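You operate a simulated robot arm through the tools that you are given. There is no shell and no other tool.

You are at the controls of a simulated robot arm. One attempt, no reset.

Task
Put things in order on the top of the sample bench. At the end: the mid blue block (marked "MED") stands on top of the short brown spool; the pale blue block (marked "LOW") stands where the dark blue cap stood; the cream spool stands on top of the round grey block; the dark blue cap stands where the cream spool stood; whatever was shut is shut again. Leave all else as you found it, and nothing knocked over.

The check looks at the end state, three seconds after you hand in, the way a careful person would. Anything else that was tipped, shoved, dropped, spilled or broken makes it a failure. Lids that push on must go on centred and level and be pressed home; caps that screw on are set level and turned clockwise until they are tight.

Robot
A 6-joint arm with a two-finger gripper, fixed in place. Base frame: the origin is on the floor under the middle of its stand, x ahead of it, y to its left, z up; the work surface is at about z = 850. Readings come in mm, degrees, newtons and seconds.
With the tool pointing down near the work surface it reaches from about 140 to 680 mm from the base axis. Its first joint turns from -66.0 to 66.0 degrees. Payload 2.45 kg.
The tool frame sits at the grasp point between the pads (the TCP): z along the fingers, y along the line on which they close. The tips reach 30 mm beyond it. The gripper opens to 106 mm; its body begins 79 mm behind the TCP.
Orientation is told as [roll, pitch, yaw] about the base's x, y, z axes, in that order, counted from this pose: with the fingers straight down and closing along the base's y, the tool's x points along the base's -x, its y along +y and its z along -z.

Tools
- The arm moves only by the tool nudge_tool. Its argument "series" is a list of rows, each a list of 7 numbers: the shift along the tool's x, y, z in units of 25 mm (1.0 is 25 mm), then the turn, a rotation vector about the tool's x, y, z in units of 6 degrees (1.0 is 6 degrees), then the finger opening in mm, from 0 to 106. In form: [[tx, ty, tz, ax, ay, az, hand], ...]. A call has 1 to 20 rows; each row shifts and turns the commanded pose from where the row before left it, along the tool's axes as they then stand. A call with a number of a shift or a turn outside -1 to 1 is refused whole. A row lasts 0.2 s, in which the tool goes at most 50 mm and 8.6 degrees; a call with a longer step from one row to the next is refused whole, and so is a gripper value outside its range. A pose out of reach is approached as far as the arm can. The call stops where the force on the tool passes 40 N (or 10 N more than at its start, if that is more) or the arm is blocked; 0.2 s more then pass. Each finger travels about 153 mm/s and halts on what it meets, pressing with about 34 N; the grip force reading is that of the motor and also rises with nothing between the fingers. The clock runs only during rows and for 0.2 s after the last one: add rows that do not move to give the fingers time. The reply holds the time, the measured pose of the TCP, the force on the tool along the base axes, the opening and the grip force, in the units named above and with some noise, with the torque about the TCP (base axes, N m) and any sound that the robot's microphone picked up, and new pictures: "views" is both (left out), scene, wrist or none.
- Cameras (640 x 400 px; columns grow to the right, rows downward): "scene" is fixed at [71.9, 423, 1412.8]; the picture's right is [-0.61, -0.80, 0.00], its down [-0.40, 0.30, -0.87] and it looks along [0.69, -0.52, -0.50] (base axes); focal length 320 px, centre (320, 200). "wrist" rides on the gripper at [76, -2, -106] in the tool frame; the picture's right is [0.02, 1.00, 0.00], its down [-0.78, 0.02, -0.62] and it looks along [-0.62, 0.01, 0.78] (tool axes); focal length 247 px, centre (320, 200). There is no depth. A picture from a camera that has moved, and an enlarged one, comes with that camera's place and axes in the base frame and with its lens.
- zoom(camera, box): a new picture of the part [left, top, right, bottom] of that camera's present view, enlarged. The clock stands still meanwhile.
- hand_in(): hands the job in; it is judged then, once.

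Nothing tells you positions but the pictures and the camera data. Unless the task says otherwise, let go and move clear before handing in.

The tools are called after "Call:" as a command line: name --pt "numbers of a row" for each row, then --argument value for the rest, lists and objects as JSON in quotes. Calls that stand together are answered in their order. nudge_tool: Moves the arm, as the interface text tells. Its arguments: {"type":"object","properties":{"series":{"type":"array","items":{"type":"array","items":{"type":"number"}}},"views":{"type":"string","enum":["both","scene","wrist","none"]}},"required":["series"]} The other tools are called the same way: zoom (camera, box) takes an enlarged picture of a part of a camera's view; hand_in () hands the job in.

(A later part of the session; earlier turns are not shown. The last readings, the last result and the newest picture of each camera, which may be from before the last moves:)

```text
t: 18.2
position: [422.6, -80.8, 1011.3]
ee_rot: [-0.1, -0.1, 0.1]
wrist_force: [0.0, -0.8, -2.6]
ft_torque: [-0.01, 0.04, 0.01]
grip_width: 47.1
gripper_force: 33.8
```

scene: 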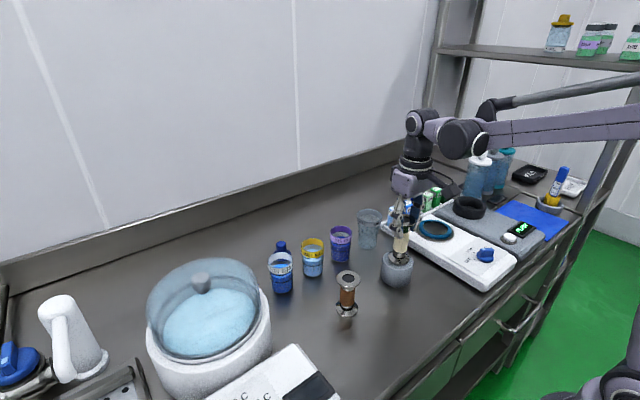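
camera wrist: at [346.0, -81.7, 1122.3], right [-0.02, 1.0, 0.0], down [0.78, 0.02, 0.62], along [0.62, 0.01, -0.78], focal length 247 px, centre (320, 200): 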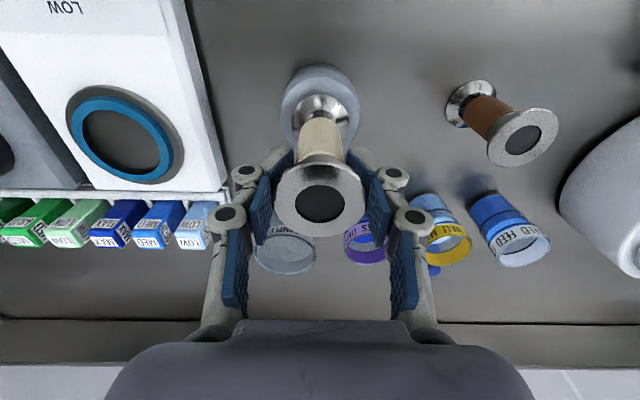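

Call:
nudge_tool --pt "0 0 0.04 0 0 0 40" --pt "0 0 0 0 0 0 40" --views "none"

Call:
nudge_tool --pt "0 0 0.04 0 0 0 40" --pt "0 0 0 0 0 0 40" --views "scene"

Call:
zoom --camera "scene" --box '[370, 230, 430, 290]'

```text
t: 18.8
position: [423.1, -81.1, 1009.4]
ee_rot: [0.1, -0.2, 0.0]
wrist_force: [-0.1, 0.7, -2.2]
ft_torque: [0.0, -0.01, -0.04]
grip_width: 46.9
gripper_force: 33.4
```

```text
t: 19.4
position: [422.4, -80.9, 1008.8]
ee_rot: [0.0, -0.1, 0.1]
wrist_force: [0.1, -0.1, -1.8]
ft_torque: [0.01, -0.02, 0.0]
grip_width: 46.7
gripper_force: 33.3
```

scene: 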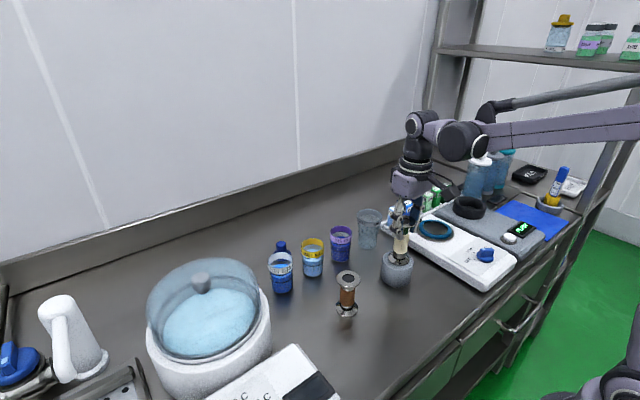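

```text
6.67 times, centred on (400, 260) of scene
camera zoom: at [71.9, 423.0, 1412.8], right [-0.61, -0.8, 0.0], down [-0.4, 0.3, -0.87], along [0.69, -0.52, -0.5], focal length 2130 px, centre (-213, -200)
```

zoom: 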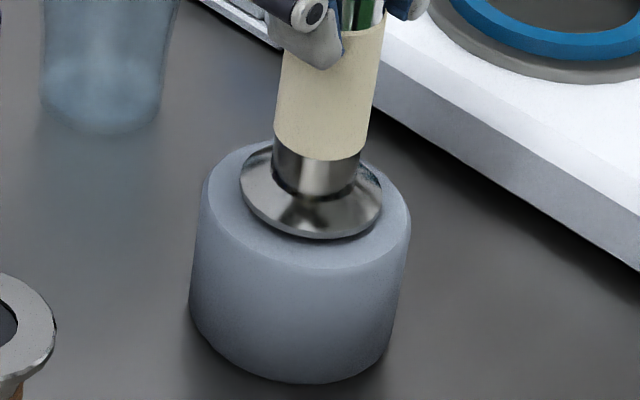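

Call:
nudge_tool --pt "0 0 0.04 0 0 0 40" --pt "0 0 0 0 0 0 40" --views "none"

Call:
nudge_tool --pt "0 0 0.04 0 0 0 40" --pt "0 0 0 0 0 0 40" --views "none"

Call:
nudge_tool --pt "0 0 0.04 0 0 0 40" --pt "0 0 0 0 0 0 40" --views "scene"

Call:
zoom --camera "scene" --box '[370, 230, 430, 290]'

```text
t: 20.0
position: [423.3, -80.8, 1009.0]
ee_rot: [0.0, -0.1, 0.1]
wrist_force: [0.4, -0.5, -1.8]
ft_torque: [0.02, 0.01, -0.01]
grip_width: 46.8
gripper_force: 34.3
```

```text
t: 20.6
position: [424.4, -80.8, 1007.9]
ee_rot: [0.0, -0.1, 0.1]
wrist_force: [0.9, 0.9, -2.3]
ft_torque: [0.02, 0.02, -0.02]
grip_width: 46.8
gripper_force: 33.7
```

```text
t: 21.2
position: [423.7, -79.9, 1006.5]
ee_rot: [0.0, 0.0, 0.1]
wrist_force: [-0.5, -0.1, -3.0]
ft_torque: [0.0, -0.01, -0.03]
grip_width: 46.7
gripper_force: 34.1
```

scene: 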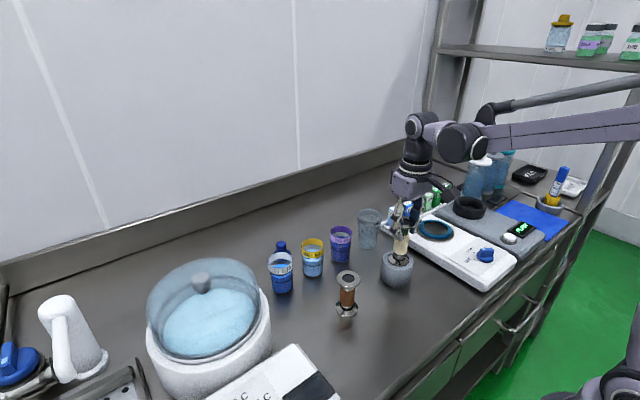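

```text
6.67 times, centred on (400, 260) of scene
camera zoom: at [71.9, 423.0, 1412.8], right [-0.61, -0.8, 0.0], down [-0.4, 0.3, -0.87], along [0.69, -0.52, -0.5], focal length 2130 px, centre (-213, -200)
```

zoom: 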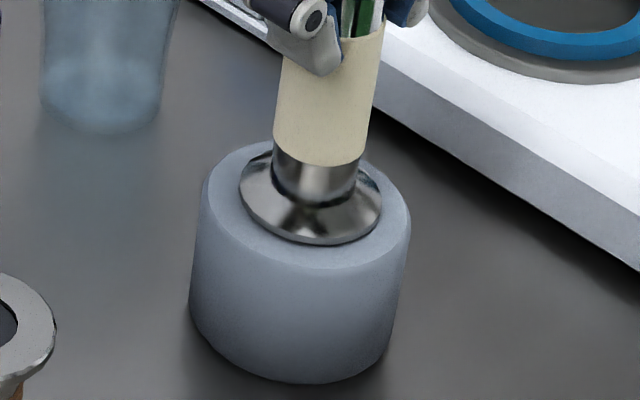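

Call:
nudge_tool --pt "0 0 0.04 0 0 0 40" --pt "0 0 0 0 0 0 40" --views "none"

Call:
nudge_tool --pt "0 0 0.04 0 0 0 40" --pt "0 0 0 0 0 0 40" --views "none"

Call:
nudge_tool --pt "0 0 0.04 0 0 0 40" --pt "0 0 0 0 0 0 40" --views "both"

Call:
zoom --camera "scene" --box '[370, 230, 430, 290]'

Call:
zoom --camera "wrist" --box '[260, 50, 380, 150]'

```text
t: 21.8
position: [423.0, -79.8, 1006.2]
ee_rot: [0.0, -0.1, 0.0]
wrist_force: [-0.5, -0.6, 2.8]
ft_torque: [-0.03, 0.01, 0.05]
grip_width: 46.7
gripper_force: 34.2
```

```text
t: 22.4
position: [422.5, -79.7, 1005.7]
ee_rot: [0.0, -0.1, 0.2]
wrist_force: [-0.5, 0.0, 20.0]
ft_torque: [-0.01, -0.06, 0.22]
grip_width: 46.5
gripper_force: 33.8
```

```text
t: 23.0
position: [423.2, -80.0, 1004.3]
ee_rot: [0.0, -0.1, 0.2]
wrist_force: [1.1, -0.6, 19.5]
ft_torque: [-0.03, -0.11, 0.19]
grip_width: 46.1
gripper_force: 34.0
camera wrist: at [345.8, -81.9, 1111.1], right [-0.02, 1.0, 0.0], down [0.78, 0.02, 0.62], along [0.62, 0.01, -0.78], focal length 247 px, centre (320, 200)
```

scene: 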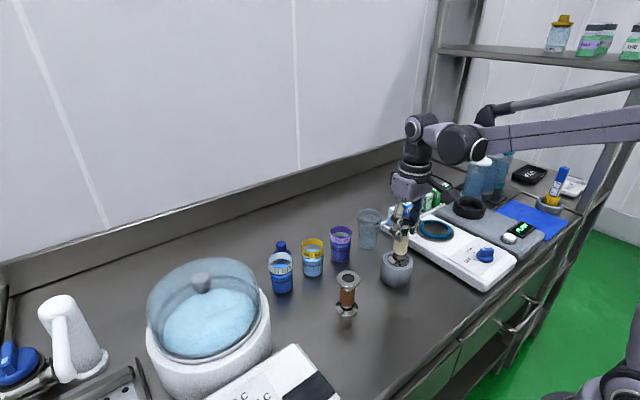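
wrist: 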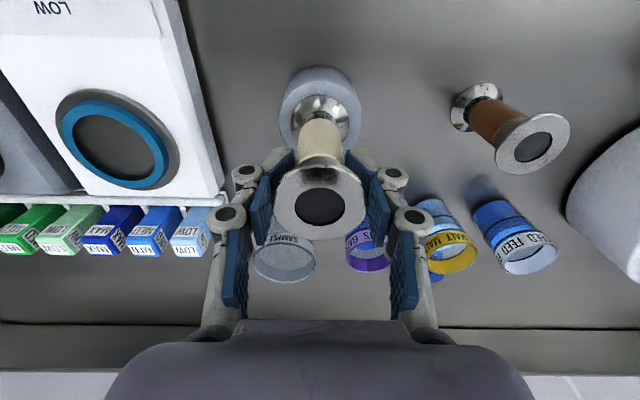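

```text
6.67 times, centred on (400, 260) of scene
camera zoom: at [71.6, 423.1, 1412.8], right [-0.61, -0.8, 0.0], down [-0.4, 0.3, -0.87], along [0.69, -0.52, -0.5], focal length 2130 px, centre (-213, -200)
```

zoom: 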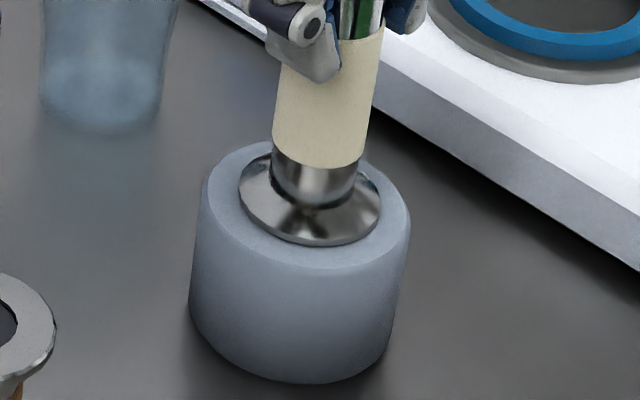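

```text
4.00 times, centred on (320, 100) of wrist
camera zoom: at [345.8, -81.9, 1111.1], right [-0.02, 1.0, 0.0], down [0.78, 0.02, 0.62], along [0.62, 0.01, -0.78], focal length 988 px, centre (320, 600)
```

zoom: 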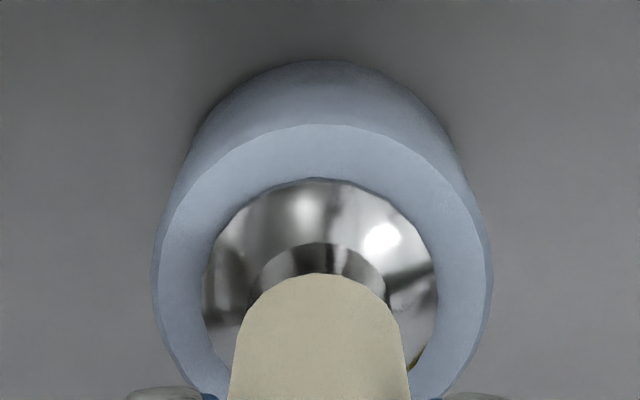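

The spool has touched down at about 20 N, so I'll relieve the pressure before releasing.

Call:
nudge_tool --pt "0 0 -0.04 0 0 0 40" --pt "0 0 -0.02 0 0 0 40" --pt "0 0 0 0 0 0 40" --views "none"

```text
t: 23.8
position: [422.5, -80.9, 1005.0]
ee_rot: [0.0, -0.1, 0.1]
wrist_force: [0.4, 0.0, -2.0]
ft_torque: [0.0, 0.01, 0.0]
grip_width: 46.3
gripper_force: 33.9
```

Call:
nudge_tool --pt "0 0 0.02 0 0 0 40" --pt "0 0 0 0 0 0 40" --views "none"

```text
t: 24.4
position: [423.4, -80.2, 1005.1]
ee_rot: [0.0, -0.1, 0.1]
wrist_force: [-0.5, 0.2, -3.4]
ft_torque: [0.02, 0.05, -0.01]
grip_width: 46.0
gripper_force: 34.1
```

Call:
nudge_tool --pt "0 0 0.02 0 0 0 40" --pt "0 0 0 0 0 0 40" --views "none"

```text
t: 25.0
position: [424.1, -80.2, 1004.3]
ee_rot: [0.0, -0.1, 0.1]
wrist_force: [1.1, -0.3, -2.0]
ft_torque: [0.04, -0.02, -0.02]
grip_width: 46.4
gripper_force: 34.2
```

Call:
nudge_tool --pt "0 0 0.02 0 0 0 40" --pt "0 0 0 0 0 0 40" --views "none"

```text
t: 25.6
position: [423.6, -80.4, 1003.5]
ee_rot: [0.0, -0.1, 0.1]
wrist_force: [-0.3, 0.7, 10.8]
ft_torque: [0.01, 0.03, 0.05]
grip_width: 46.3
gripper_force: 34.0
```

Call:
nudge_tool --pt "0 0 -0.01 0 0 0 40" --pt "0 0 0 0 0 0 47" --pt "0 0 0 0 0 0 52" --pt "0 0 0 0 0 0 60" --pt "0 0 0 0 0 0 75" --pt "0 0 0 0 0 0 90" --pt "0 0 0 0 0 0 90" --views "both"

Call:
zoom --camera "scene" --box '[350, 180, 450, 300]'

```text
t: 27.2
position: [423.1, -79.8, 1005.2]
ee_rot: [0.0, 0.0, 0.1]
wrist_force: [0.7, 0.1, -0.2]
ft_torque: [-0.03, -0.03, 0.01]
grip_width: 90.1
gripper_force: 0.1
camera wrist: at [345.9, -82.0, 1110.9], right [-0.02, 1.0, 0.0], down [0.78, 0.02, 0.62], along [0.62, 0.01, -0.78], focal length 247 px, centre (320, 200)
```

scene: 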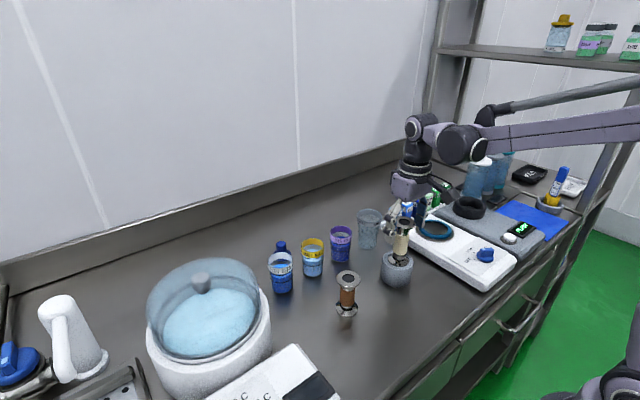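
wrist: 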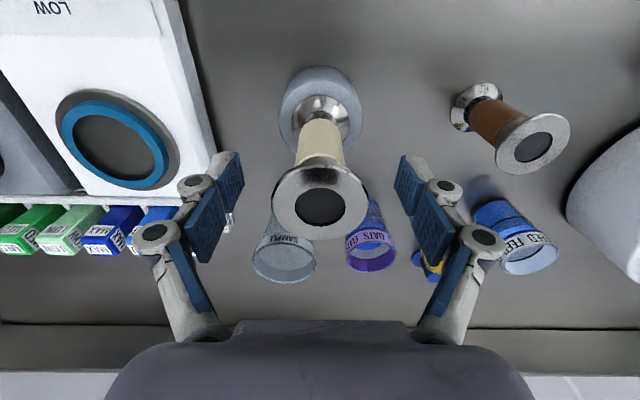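

```text
3.33 times, centred on (400, 240) of scene
camera zoom: at [71.9, 423.0, 1412.8], right [-0.61, -0.8, 0.0], down [-0.4, 0.3, -0.87], along [0.69, -0.52, -0.5], focal length 1065 px, centre (53, 67)
```

zoom: 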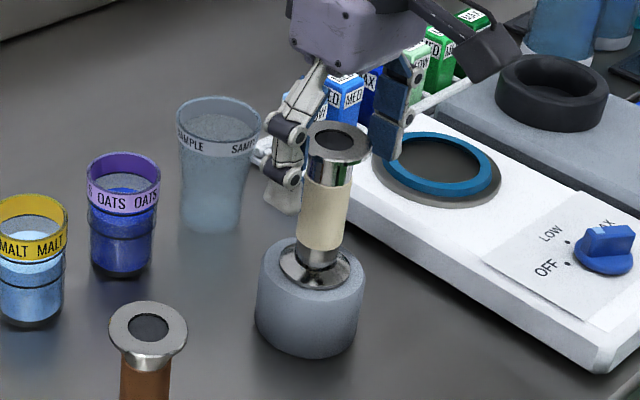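

The cream spool stands on the grey block. I'll lift straight up, then travel toward the dark blue cap.

Call:
nudge_tool --pt "0 0 -0.4 0 0 0 90" --pt "0 0 -0.8 0 0 0 95" --pt "0 0 -0.9 0 0 0 95" --pt "0 0 -0.9 0 0 0 95" --pt "0 0 -0.8 0 0 0 95" --pt "-0.4 0.4 0 0 0 0 95" --pt "-0.75 0.72 0 0 0 0 95" --pt "-0.75 0.72 0 0 0 0 95" --pt "-0.75 0.72 0 0 0 0 95" --pt "-0.75 0.72 0 0 0 0 95" --pt "-0.75 0.72 0 0 0 0 95" --pt "-0.75 0.72 0 0 0 0 95" --pt "-0.75 0.72 0 0 0 0 95" --pt "-0.75 0.72 0 0 0 0 95" --pt "-0.75 0.72 0 0 0 0 95" --pt "-0.4 0.2 0 0 0 0 95" --pt "0 0 0 0 0 0 95" --views "both"

Call:
zoom --camera "scene" --box '[350, 180, 450, 300]'

```text
t: 30.8
position: [612.1, 96.6, 1098.6]
ee_rot: [0.0, -0.1, 0.0]
wrist_force: [-0.2, -1.2, 0.8]
ft_torque: [0.05, 0.02, -0.01]
grip_width: 94.8
gripper_force: 0.1
camera wrist: at [535.2, 95.0, 1206.3], right [-0.02, 1.0, 0.0], down [0.78, 0.02, 0.62], along [0.62, 0.01, -0.78], focal length 247 px, centre (320, 200)
```

scene: 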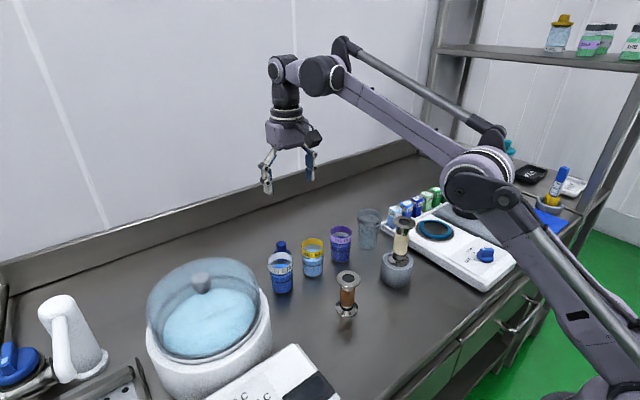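
wrist: 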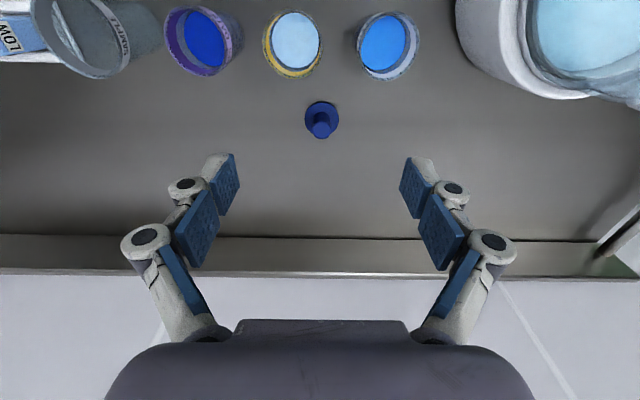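

```text
3.33 times, centred on (400, 240) of scene
camera zoom: at [71.9, 423.1, 1412.8], right [-0.61, -0.8, 0.0], down [-0.4, 0.3, -0.87], along [0.69, -0.52, -0.5], focal length 1065 px, centre (53, 67)
```

zoom: 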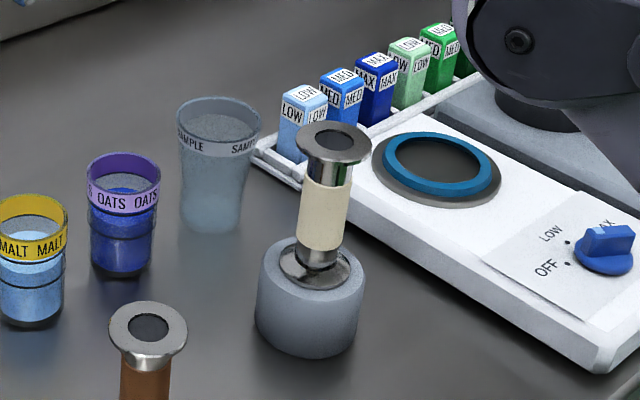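

Call:
zoom --camera "wrist" --box '[280, 80, 360, 160]'

```text
5.00 times, centred on (320, 120) of wrist
camera zoom: at [535.2, 95.0, 1206.3], right [-0.02, 1.0, 0.0], down [0.78, 0.02, 0.62], along [0.62, 0.01, -0.78], focal length 1235 px, centre (320, 600)
```

zoom: 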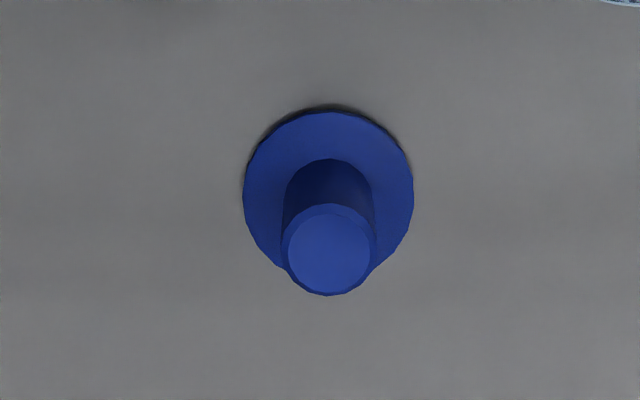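

Call:
nudge_tool --pt "-0.28 0.03 0.98 0 0 0 80" --pt "-0.28 0.03 0.98 0 0 0 80" --pt "-0.28 0.03 0.98 0 0 0 80" --pt "-0.28 0 0.98 0 0 0 80" --pt "-0.3 0 0.9 0 0 0 80" --pt "-0.3 0 0.8 0 0 0 80" --pt "0 0 0 0 0 0 80" --pt "0 0 0 0 0 0 80" --views "both"

Call:
zoom --camera "wrist" --box '[240, 80, 400, 220]'

```text
t: 32.6
position: [654.6, 99.8, 958.6]
ee_rot: [0.0, -0.1, 0.1]
wrist_force: [0.1, -0.7, -0.3]
ft_torque: [0.03, -0.02, -0.01]
grip_width: 79.9
gripper_force: 0.0
camera wrist: at [578.0, 97.0, 1065.6], right [-0.02, 1.0, 0.0], down [0.78, 0.02, 0.62], along [0.62, 0.01, -0.78], focal length 247 px, centre (320, 200)
```

scene: 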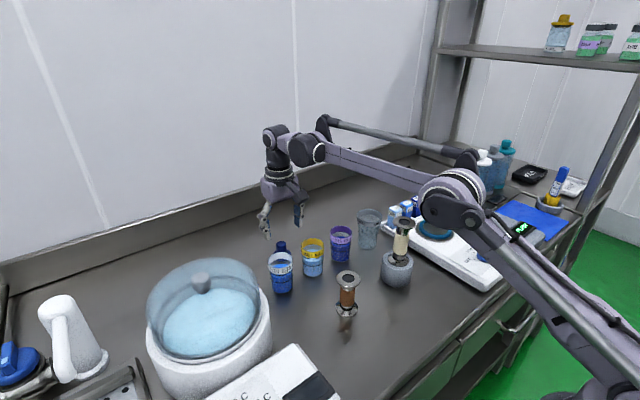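
wrist: 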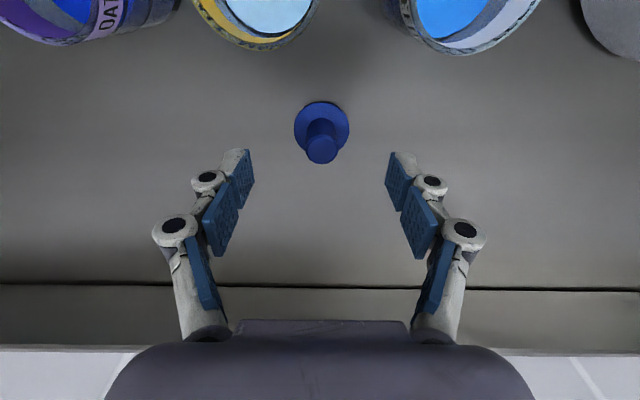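

```text
2.86 times, centred on (320, 150) of wrist
camera zoom: at [578.0, 97.0, 1065.6], right [-0.02, 1.0, 0.0], down [0.78, 0.02, 0.62], along [0.62, 0.01, -0.78], focal length 706 px, centre (320, 343)
```

zoom: 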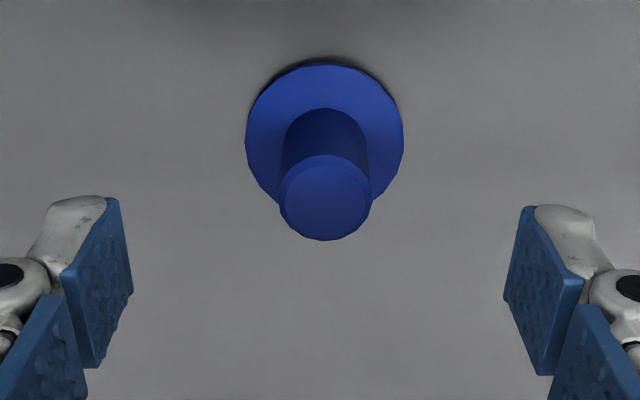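

Call:
nudge_tool --pt "-0.16 0 0.8 0 0 0 80" --pt "-0.14 0 0.8 0 0 0 80" --pt "-0.1 0 0.6 0 0 0 80" --pt "0 0 0.4 0 0 0 80" --pt "0 0 0 0 0 0 80" --pt "0 0 0 0 0 0 80" --views "both"

Call:
zoom --camera "wrist" --box '[240, 100, 400, 240]'

Call:
zoom --camera "scene" --box '[240, 180, 340, 290]'

```text
t: 34.0
position: [665.0, 99.1, 892.7]
ee_rot: [-0.1, -0.2, 0.1]
wrist_force: [0.0, -0.2, -0.7]
ft_torque: [0.02, 0.03, -0.04]
grip_width: 80.2
gripper_force: 0.1
camera wrist: at [588.5, 97.5, 1000.4], right [-0.02, 1.0, 0.0], down [0.78, 0.02, 0.62], along [0.62, 0.01, -0.78], focal length 247 px, centre (320, 200)
```

scene: 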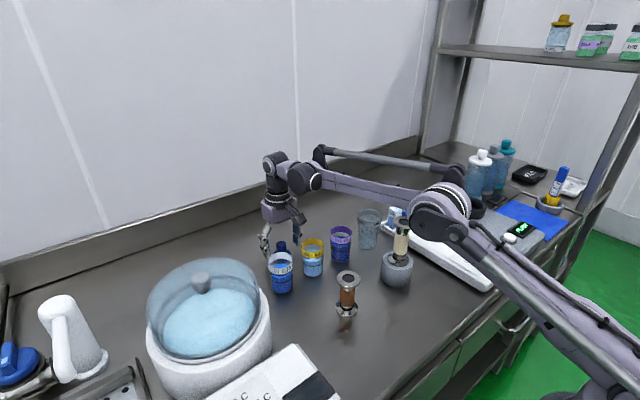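
wrist: 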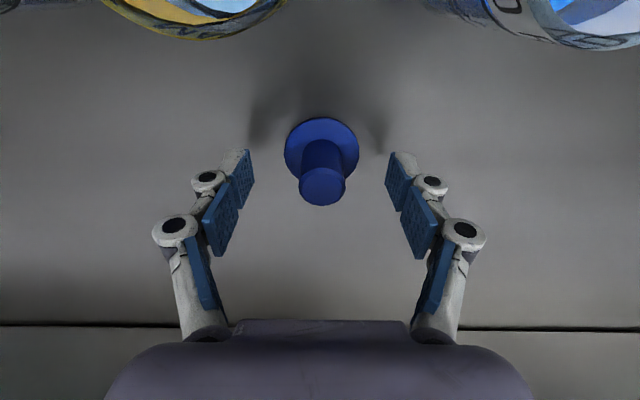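

```text
2.86 times, centred on (320, 170) of wrist
camera zoom: at [588.5, 97.5, 1000.4], right [-0.02, 1.0, 0.0], down [0.78, 0.02, 0.62], along [0.62, 0.01, -0.78], focal length 706 px, centre (320, 286)
```

zoom: 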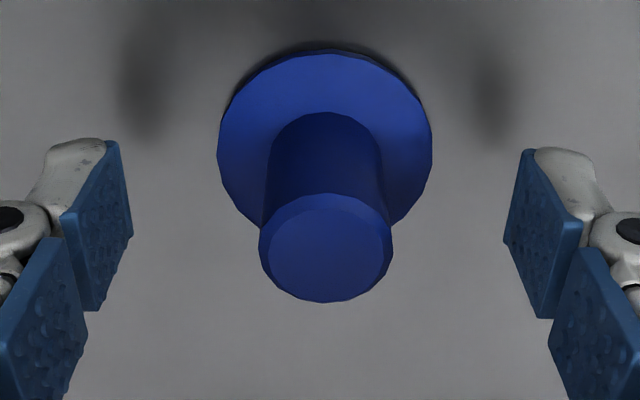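

```text
3.64 times, centred on (290, 235) of scene
camera zoom: at [71.9, 423.0, 1412.8], right [-0.61, -0.8, 0.0], down [-0.4, 0.3, -0.87], along [0.69, -0.52, -0.5], focal length 1162 px, centre (429, 73)
```

zoom: 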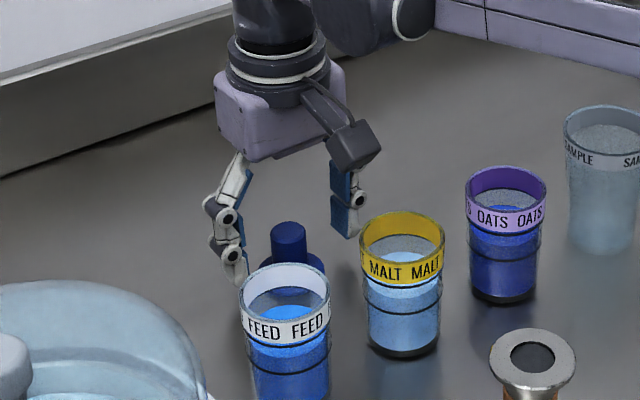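

The knob is centred between the fingers, and the tips are above the cap's disc. I'll close now.

Call:
nudge_tool --pt "0 0.02 0 0 0 0 60" --pt "0 0 0 0 0 0 40" --pt "0 0 0 0 0 0 30" --pt "0 0 0 0 0 0 26" --pt "0 0 0 0 0 0 20" --pt "0 0 0 0 0 0 15" --pt "0 0 0 0 0 0 15" --views "wrist"

Call:
zoom --camera "wrist" --box '[240, 100, 400, 240]'

```text
t: 35.6
position: [665.3, 98.7, 894.6]
ee_rot: [-0.1, -0.1, 0.1]
wrist_force: [-0.5, 0.5, 0.4]
ft_torque: [0.02, -0.01, 0.03]
grip_width: 24.5
gripper_force: 34.3
camera wrist: at [588.3, 98.3, 1000.6], right [-0.02, 1.0, 0.0], down [0.78, 0.02, 0.62], along [0.62, 0.01, -0.78], focal length 247 px, centre (320, 200)
```

wrist: 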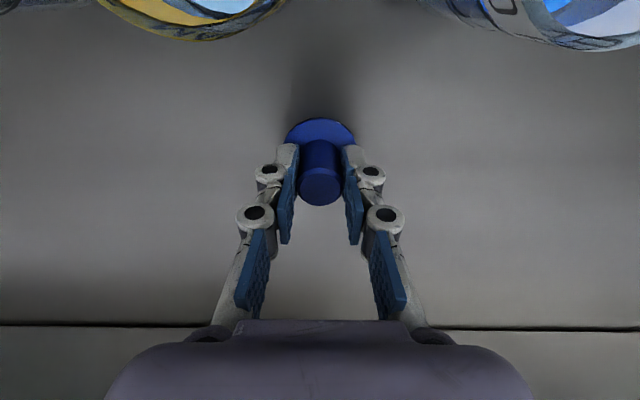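

```text
2.86 times, centred on (320, 170) of wrist
camera zoom: at [588.3, 98.3, 1000.6], right [-0.02, 1.0, 0.0], down [0.78, 0.02, 0.62], along [0.62, 0.01, -0.78], focal length 706 px, centre (320, 286)
```

zoom: 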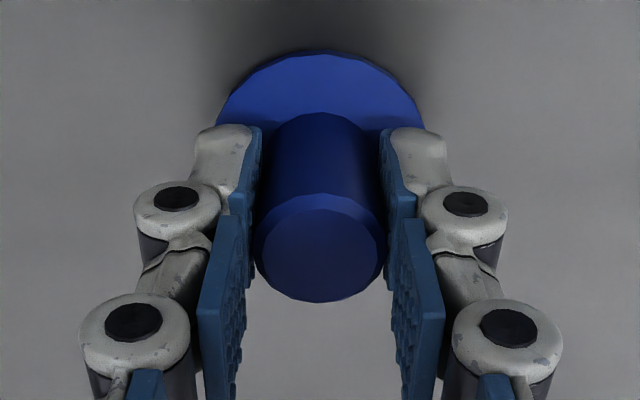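

Call:
nudge_tool --pt "0.02 0 -0.3 0 0 0 15" --pt "0.04 0 -0.5 0 0 0 15" --pt "0.04 0 -0.5 0 0 0 15" --pt "0.02 0 -0.4 0 0 0 15" --pt "0 0 0 0 0 0 15" --views "both"

```text
t: 36.8
position: [662.7, 100.1, 936.1]
ee_rot: [0.1, -0.1, 0.1]
wrist_force: [0.2, 0.5, -0.9]
ft_torque: [-0.01, 0.01, -0.01]
grip_width: 24.3
gripper_force: 34.3
camera wrist: at [585.0, 98.0, 1043.2], right [-0.02, 1.0, 0.0], down [0.78, 0.02, 0.62], along [0.62, 0.01, -0.78], focal length 247 px, centre (320, 200)
```

scene: 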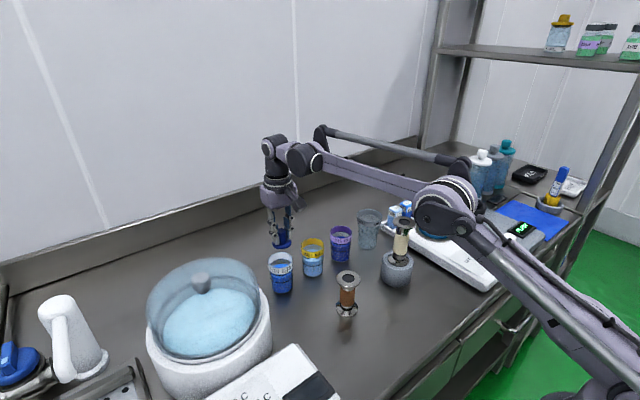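
wrist: 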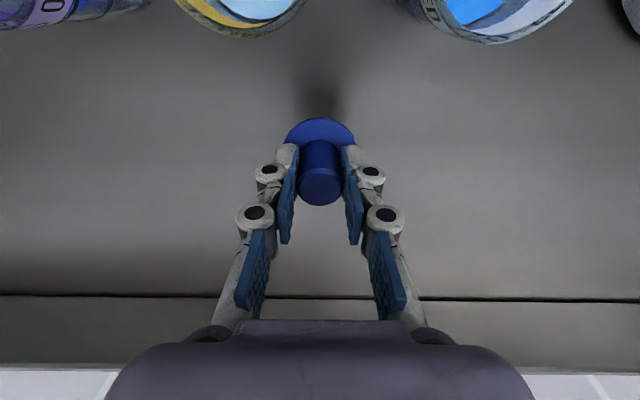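

Call:
nudge_tool --pt "0 -0.5 0 0 0 0 15" --pt "0 -0.8 0 0 0 0 15" --pt "0 -0.8 0 0 0 0 15" --pt "0 -0.9 0 0 0 0 15" --pt "0 -0.9 0 0 0 0 15" --pt "0 -0.9 0 0 0 0 15" --pt "0 -0.8 0 0 0 0 15" --pt "0 -0.5 0 0 0 0 15" --pt "0 -0.3 0 0 0 0 15" --pt "0 0 0 0 0 0 15" --pt "0 0 0 0 0 0 15" --views "both"

```text
t: 39.2
position: [661.9, -59.3, 934.8]
ee_rot: [0.0, 0.0, 0.0]
wrist_force: [-0.7, 0.5, -0.3]
ft_torque: [0.02, -0.01, 0.02]
grip_width: 24.4
gripper_force: 34.0
camera wrist: at [584.9, -62.1, 1043.2], right [-0.02, 1.0, 0.0], down [0.78, 0.02, 0.62], along [0.62, 0.01, -0.78], focal length 247 px, centre (320, 200)
```

scene: 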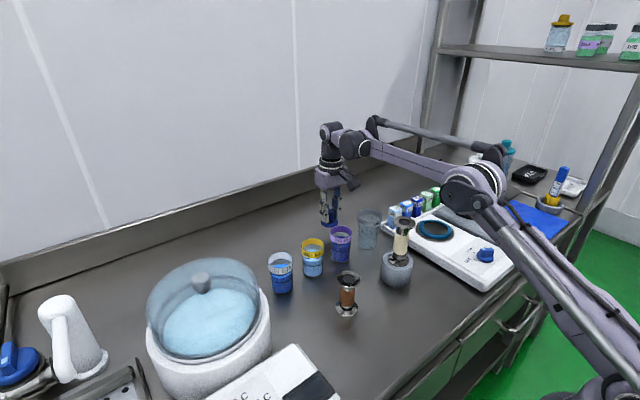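
wrist: 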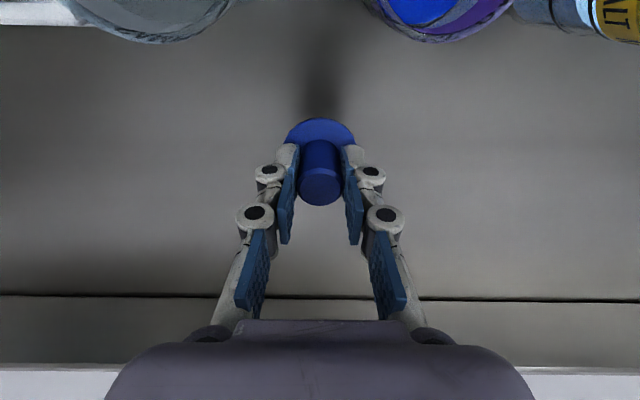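

Call:
nudge_tool --pt "-0.06 0 0.4 0 0 0 15" --pt "-0.06 0 0.5 0 0 0 15" --pt "0 0 0.4 0 0 0 15" --pt "0 0 0.2 0 0 0 15" --pt "0 0 0.1 0 0 0 15" --pt "0 0 0 0 0 0 15" --views "both"

Call:
nudge_tool --pt "0 0 0.04 0 0 0 15" --pt "0 0 0 0 0 0 15" --views "none"

Call:
nudge_tool --pt "0 0 0.03 0 0 0 15" --pt "0 0 0 0 0 0 15" --views "none"

```text
t: 40.6
position: [665.7, -59.7, 896.6]
ee_rot: [0.1, -0.1, 0.1]
wrist_force: [0.2, 0.6, -0.5]
ft_torque: [0.02, 0.01, 0.05]
grip_width: 24.4
gripper_force: 33.8
camera wrist: at [588.5, -61.7, 1002.9], right [-0.02, 1.0, 0.0], down [0.78, 0.02, 0.62], along [0.62, 0.01, -0.78], focal length 247 px, centre (320, 200)
```

scene: 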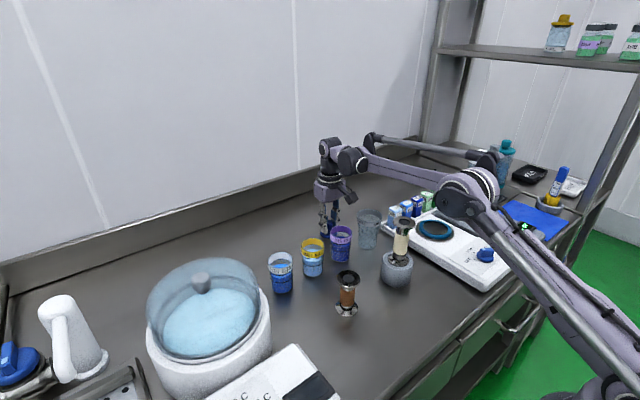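
wrist: 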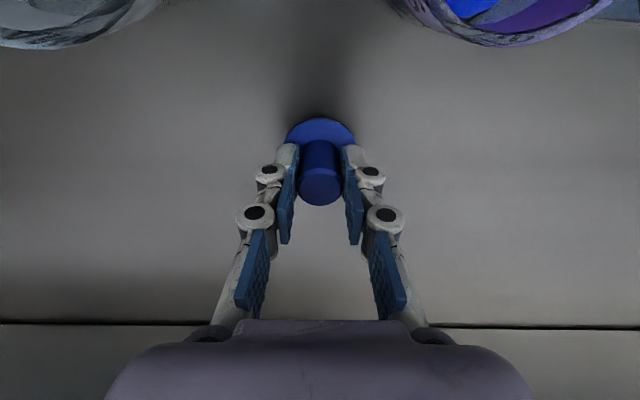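

```text
t: 41.2
position: [666.6, -59.8, 894.1]
ee_rot: [0.0, -0.1, 0.0]
wrist_force: [0.7, 0.3, -0.3]
ft_torque: [-0.01, -0.01, 0.0]
grip_width: 24.5
gripper_force: 34.2
```

```text
t: 41.8
position: [667.7, -60.1, 894.2]
ee_rot: [0.0, -0.1, 0.1]
wrist_force: [0.2, -0.3, -0.9]
ft_torque: [0.02, -0.01, 0.01]
grip_width: 24.3
gripper_force: 33.9
```

Call:
nudge_tool --pt "0 0 0.02 0 0 0 15" --pt "0 0 0 0 0 0 15" --views "none"

Call:
nudge_tool --pt "0 0 0.02 0 0 0 15" --pt "0 0 0 0 0 0 15" --views "none"

```text
t: 42.4
position: [665.4, -59.7, 892.6]
ee_rot: [0.0, -0.1, 0.2]
wrist_force: [-0.2, 0.2, -0.5]
ft_torque: [-0.05, 0.01, 0.05]
grip_width: 24.5
gripper_force: 34.0
```

```text
t: 43.0
position: [664.8, -60.3, 893.7]
ee_rot: [-0.1, 0.0, 0.2]
wrist_force: [-0.5, 0.5, 2.1]
ft_torque: [0.05, -0.03, -0.04]
grip_width: 24.4
gripper_force: 34.4
```

The cap has touched the bench, so I'll release and check.

Call:
nudge_tool --pt "0 0 0 0 0 0 25" --pt "0 0 0 0 0 0 30" --pt "0 0 0 0 0 0 45" --pt "0 0 0 0 0 0 65" --pt "0 0 0 0 0 0 70" --pt "0 0 0 0 0 0 70" --views "wrist"

Call:
zoom --camera "wrist" --box '[240, 100, 400, 240]'

```text
t: 44.4
position: [666.7, -59.8, 893.2]
ee_rot: [-0.1, -0.2, 0.1]
wrist_force: [0.8, 0.6, -0.3]
ft_torque: [-0.01, -0.01, -0.01]
grip_width: 70.0
gripper_force: 0.0
camera wrist: at [588.4, -61.9, 1000.5], right [-0.02, 1.0, 0.0], down [0.78, 0.02, 0.62], along [0.62, 0.01, -0.78], focal length 247 px, centre (320, 200)
```

wrist: 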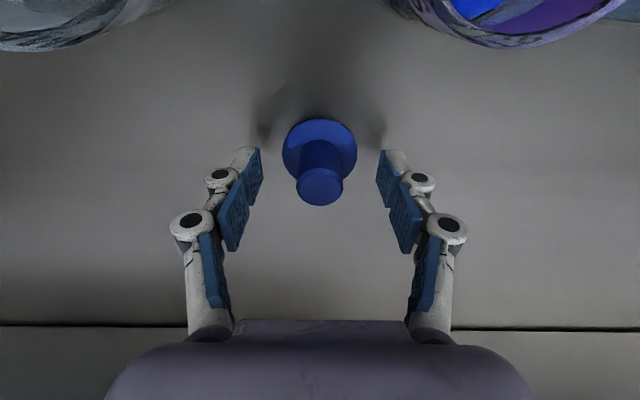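

```text
2.86 times, centred on (320, 170) of wrist
camera zoom: at [588.4, -61.9, 1000.5], right [-0.02, 1.0, 0.0], down [0.78, 0.02, 0.62], along [0.62, 0.01, -0.78], focal length 706 px, centre (320, 286)
```

zoom: 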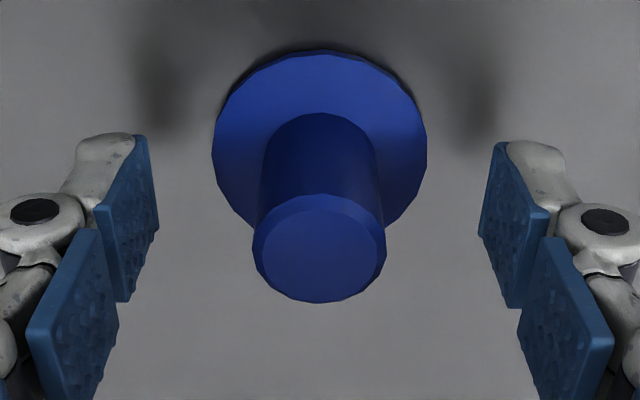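

The dark blue cap stands at the spool's old spot (≈665, -60.5). I'll rise clear and head for the rack.

Call:
nudge_tool --pt "0.02 0 -0.6 0 0 0 70" --pt "0.06 0 -0.8 0 0 0 70" --pt "0.1 0 -0.9 0 0 0 70" --pt "0.3 0 -0.9 0 0 0 70" --pt "0.3 0 -0.9 0 0 0 70" --pt "0.3 0 -0.9 0 0 0 70" --pt "0.3 0 -0.9 0 0 0 70" --pt "0.3 0 -0.9 0 0 0 70" --pt "0.4 -0.8 0 0 0 0 70" --pt "0.4 -0.8 0 0 0 0 70" --pt "0.4 -0.8 0 0 0 0 70" --pt "0.4 -0.8 0 0 0 0 70" --pt "0.4 -0.8 0 0 0 0 70" --pt "0.4 -0.8 0 0 0 0 70" --pt "0.4 -0.8 0 0 0 0 70" --pt "0.3 -0.8 0 0 0 0 70" --pt "0.2 -0.6 0 0 0 0 70" --pt "0 0 0 0 0 0 70" --views "both"

```text
t: 48.2
position: [542.1, -235.0, 1063.1]
ee_rot: [-0.1, -0.1, 0.0]
wrist_force: [-0.4, 0.4, 0.1]
ft_torque: [0.0, 0.05, -0.02]
grip_width: 70.1
gripper_force: 0.0
camera wrist: at [463.8, -237.2, 1169.6], right [-0.02, 1.0, 0.0], down [0.78, 0.02, 0.62], along [0.62, 0.01, -0.78], focal length 247 px, centre (320, 200)
```

scene: 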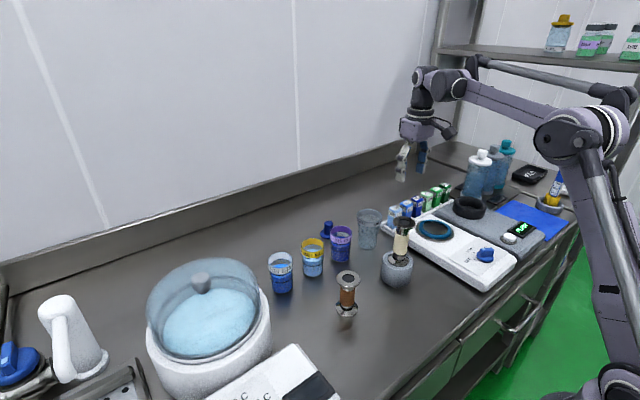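
wrist: 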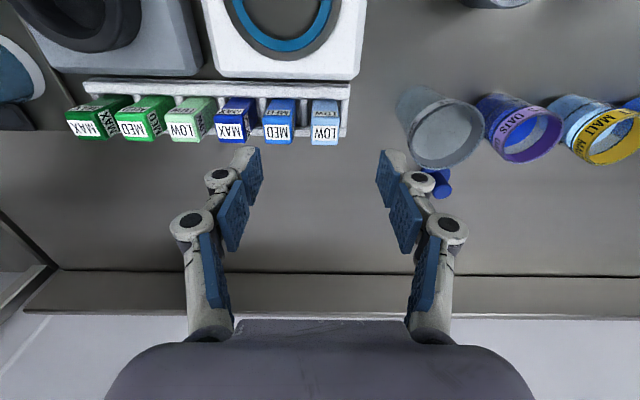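

Call:
zoom --camera "wrist" --box '[180, 60, 380, 160]'

Call:
zoom --camera "wrist" --box '[255, 70, 355, 160]'

Call:
zoom --camera "scene" --box '[370, 150, 500, 270]'

```text
3.20 times, centred on (280, 110) of wrist
camera zoom: at [463.8, -237.2, 1169.6], right [-0.02, 1.0, 0.0], down [0.78, 0.02, 0.62], along [0.62, 0.01, -0.78], focal length 790 px, centre (448, 488)
```

zoom: 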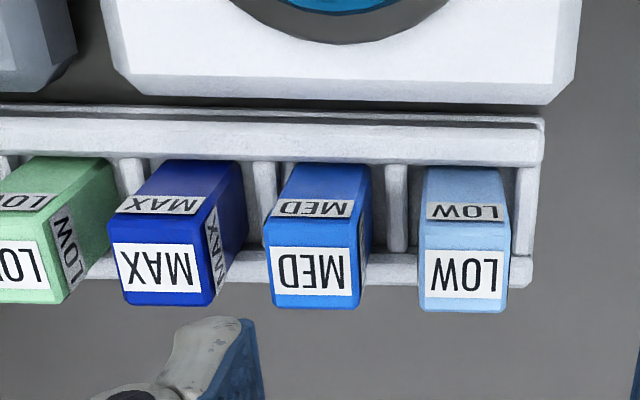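

```text
4.44 times, centred on (305, 115) of wrist
camera zoom: at [463.8, -237.2, 1169.6], right [-0.02, 1.0, 0.0], down [0.78, 0.02, 0.62], along [0.62, 0.01, -0.78], focal length 1098 px, centre (387, 578)
```

zoom: 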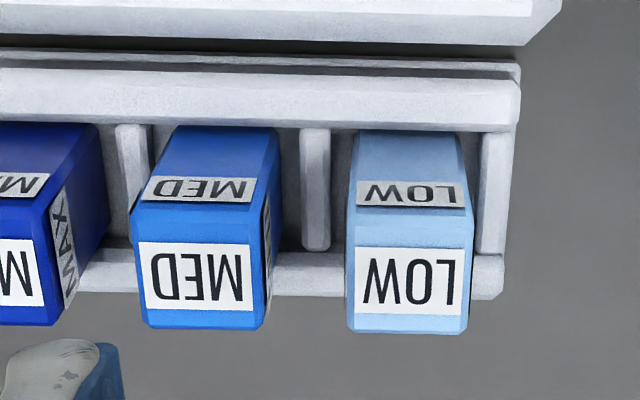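

```text
3.33 times, centred on (435, 210) of scene
camera zoom: at [71.9, 423.0, 1412.8], right [-0.61, -0.8, 0.0], down [-0.4, 0.3, -0.87], along [0.69, -0.52, -0.5], focal length 1065 px, centre (-63, 167)
```

zoom: 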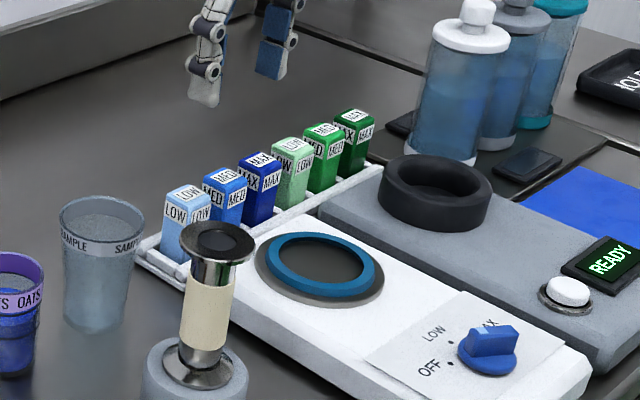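

The pale LOW block is at about (569, -230), top z≈926, and MED is next to it at y≈-278. The gap between blocks is tight, so I'll rotate the gripper 90° to grip across x.

Call:
nudge_tool --pt "0 0 0 0 0 1 70" --pt "0 0 0 0 0 1 70" --pt "0 0 0 0 0 1 70" --pt "0 0 0 0 0 1 70" --pt "0 0 0 0 0 1 70" --pt "0 0 0 0 0 1 70" --pt "0 0 0 0 0 1 70" --pt "0 0 0 0 0 1 70" --pt "0 0 0 0 0 1 70" --pt "0 0 0 0 0 1 70" --pt "0 0 0 0 0 1 70" --pt "0 0 0 0 0 1 70" --pt "0 0 0 0 0 1 70" --pt "0 0 0 0 0 1 70" --pt "0 0 0 0 0 1 70" --pt "0 0 0 0 0 0 70" --views "both"

```text
t: 51.6
position: [540.7, -234.9, 1062.7]
ee_rot: [0.2, 0.0, -90.1]
wrist_force: [1.1, -0.5, -0.3]
ft_torque: [-0.01, 0.0, 0.06]
grip_width: 70.2
gripper_force: 0.0
camera wrist: at [538.8, -158.7, 1170.4], right [1.0, 0.02, 0.0], down [0.02, -0.78, 0.62], along [0.01, -0.62, -0.78], focal length 247 px, centre (320, 200)
```

scene: 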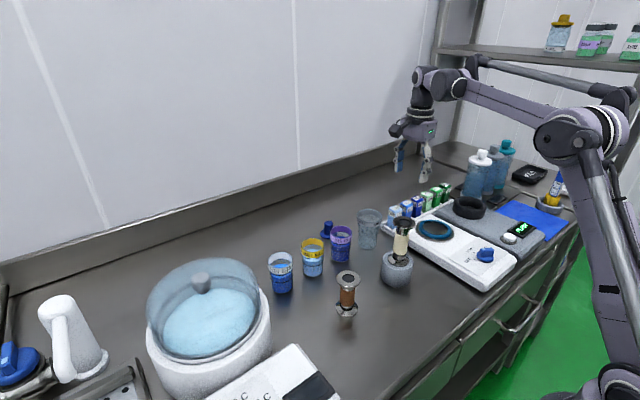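
wrist: 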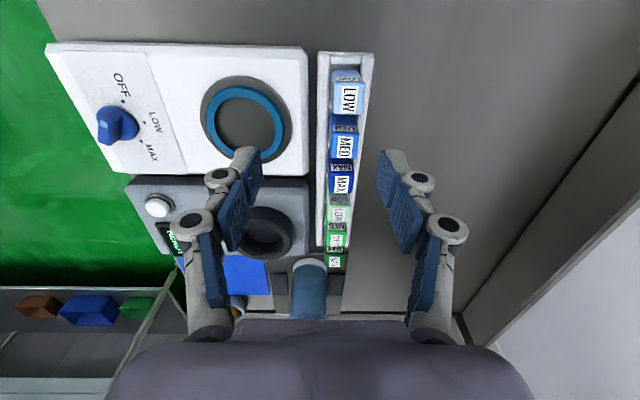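

Call:
zoom --camera "wrist" --box '[290, 40, 410, 190]'

```text
2.67 times, centred on (350, 115) of wrist
camera zoom: at [538.8, -158.7, 1170.4], right [1.0, 0.02, 0.0], down [0.02, -0.78, 0.62], along [0.01, -0.62, -0.78], focal length 659 px, centre (240, 427)
```

zoom: 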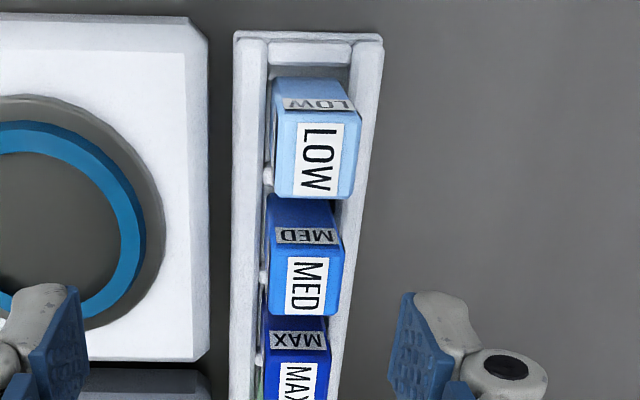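

Call:
nudge_tool --pt "0.11 0.5 0 0 0 0 70" --pt "0.11 0.59 0 0 0 0 70" --pt "0 0 0.8 0 0 0 70" --pt "0 0 0.9 0 0 0 70" --pt "0 0 0.9 0 0 0 70" --pt "0 0 0.7 0 0 0 70" --pt "0 0 0 0 0 0 70" --pt "0 0 0 0 0 0 70" --views "both"

Call:
zoom --camera "wrist" --box '[240, 40, 400, 240]'

Call:
zoom --camera "scene" --box '[350, 150, 480, 270]'

```text
t: 53.4
position: [569.2, -229.2, 980.8]
ee_rot: [0.1, 0.0, -90.0]
wrist_force: [0.0, -0.1, 0.1]
ft_torque: [-0.02, 0.01, -0.03]
grip_width: 69.9
gripper_force: 0.1
camera wrist: at [566.1, -153.5, 1087.7], right [1.0, 0.02, 0.0], down [0.02, -0.78, 0.62], along [0.02, -0.62, -0.78], focal length 247 px, centre (320, 200)
```

scene: 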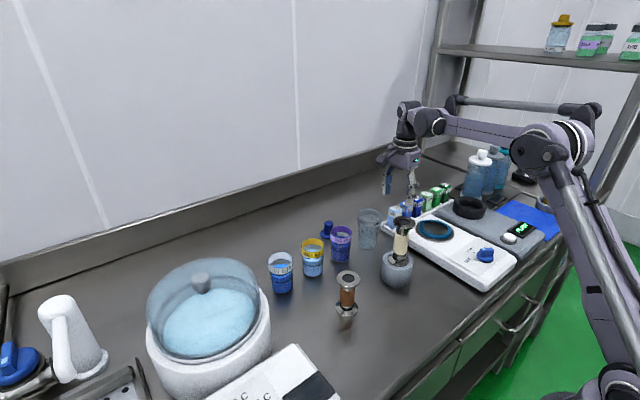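
wrist: 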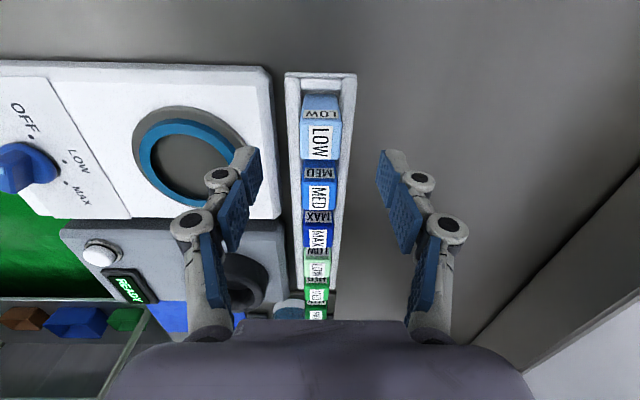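

```text
2.00 times, centred on (320, 140) of wrist
camera zoom: at [566.1, -153.5, 1087.7], right [1.0, 0.02, 0.0], down [0.02, -0.78, 0.62], along [0.02, -0.62, -0.78], focal length 494 px, centre (320, 320)
```

zoom: 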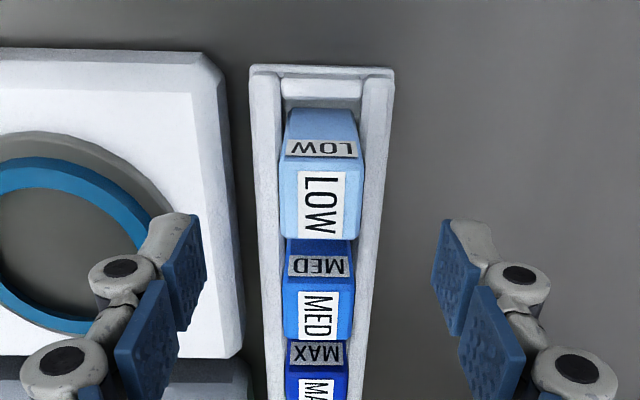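

```text
3.33 times, centred on (415, 210) of scene
camera zoom: at [71.9, 423.0, 1412.8], right [-0.61, -0.8, 0.0], down [-0.4, 0.3, -0.87], along [0.69, -0.52, -0.5], focal length 1065 px, centre (3, 167)
```

zoom: 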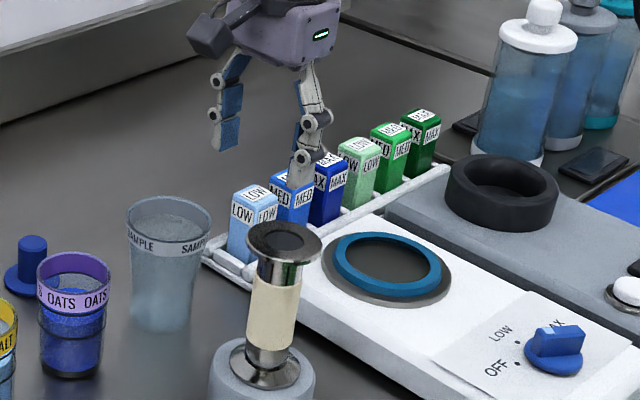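

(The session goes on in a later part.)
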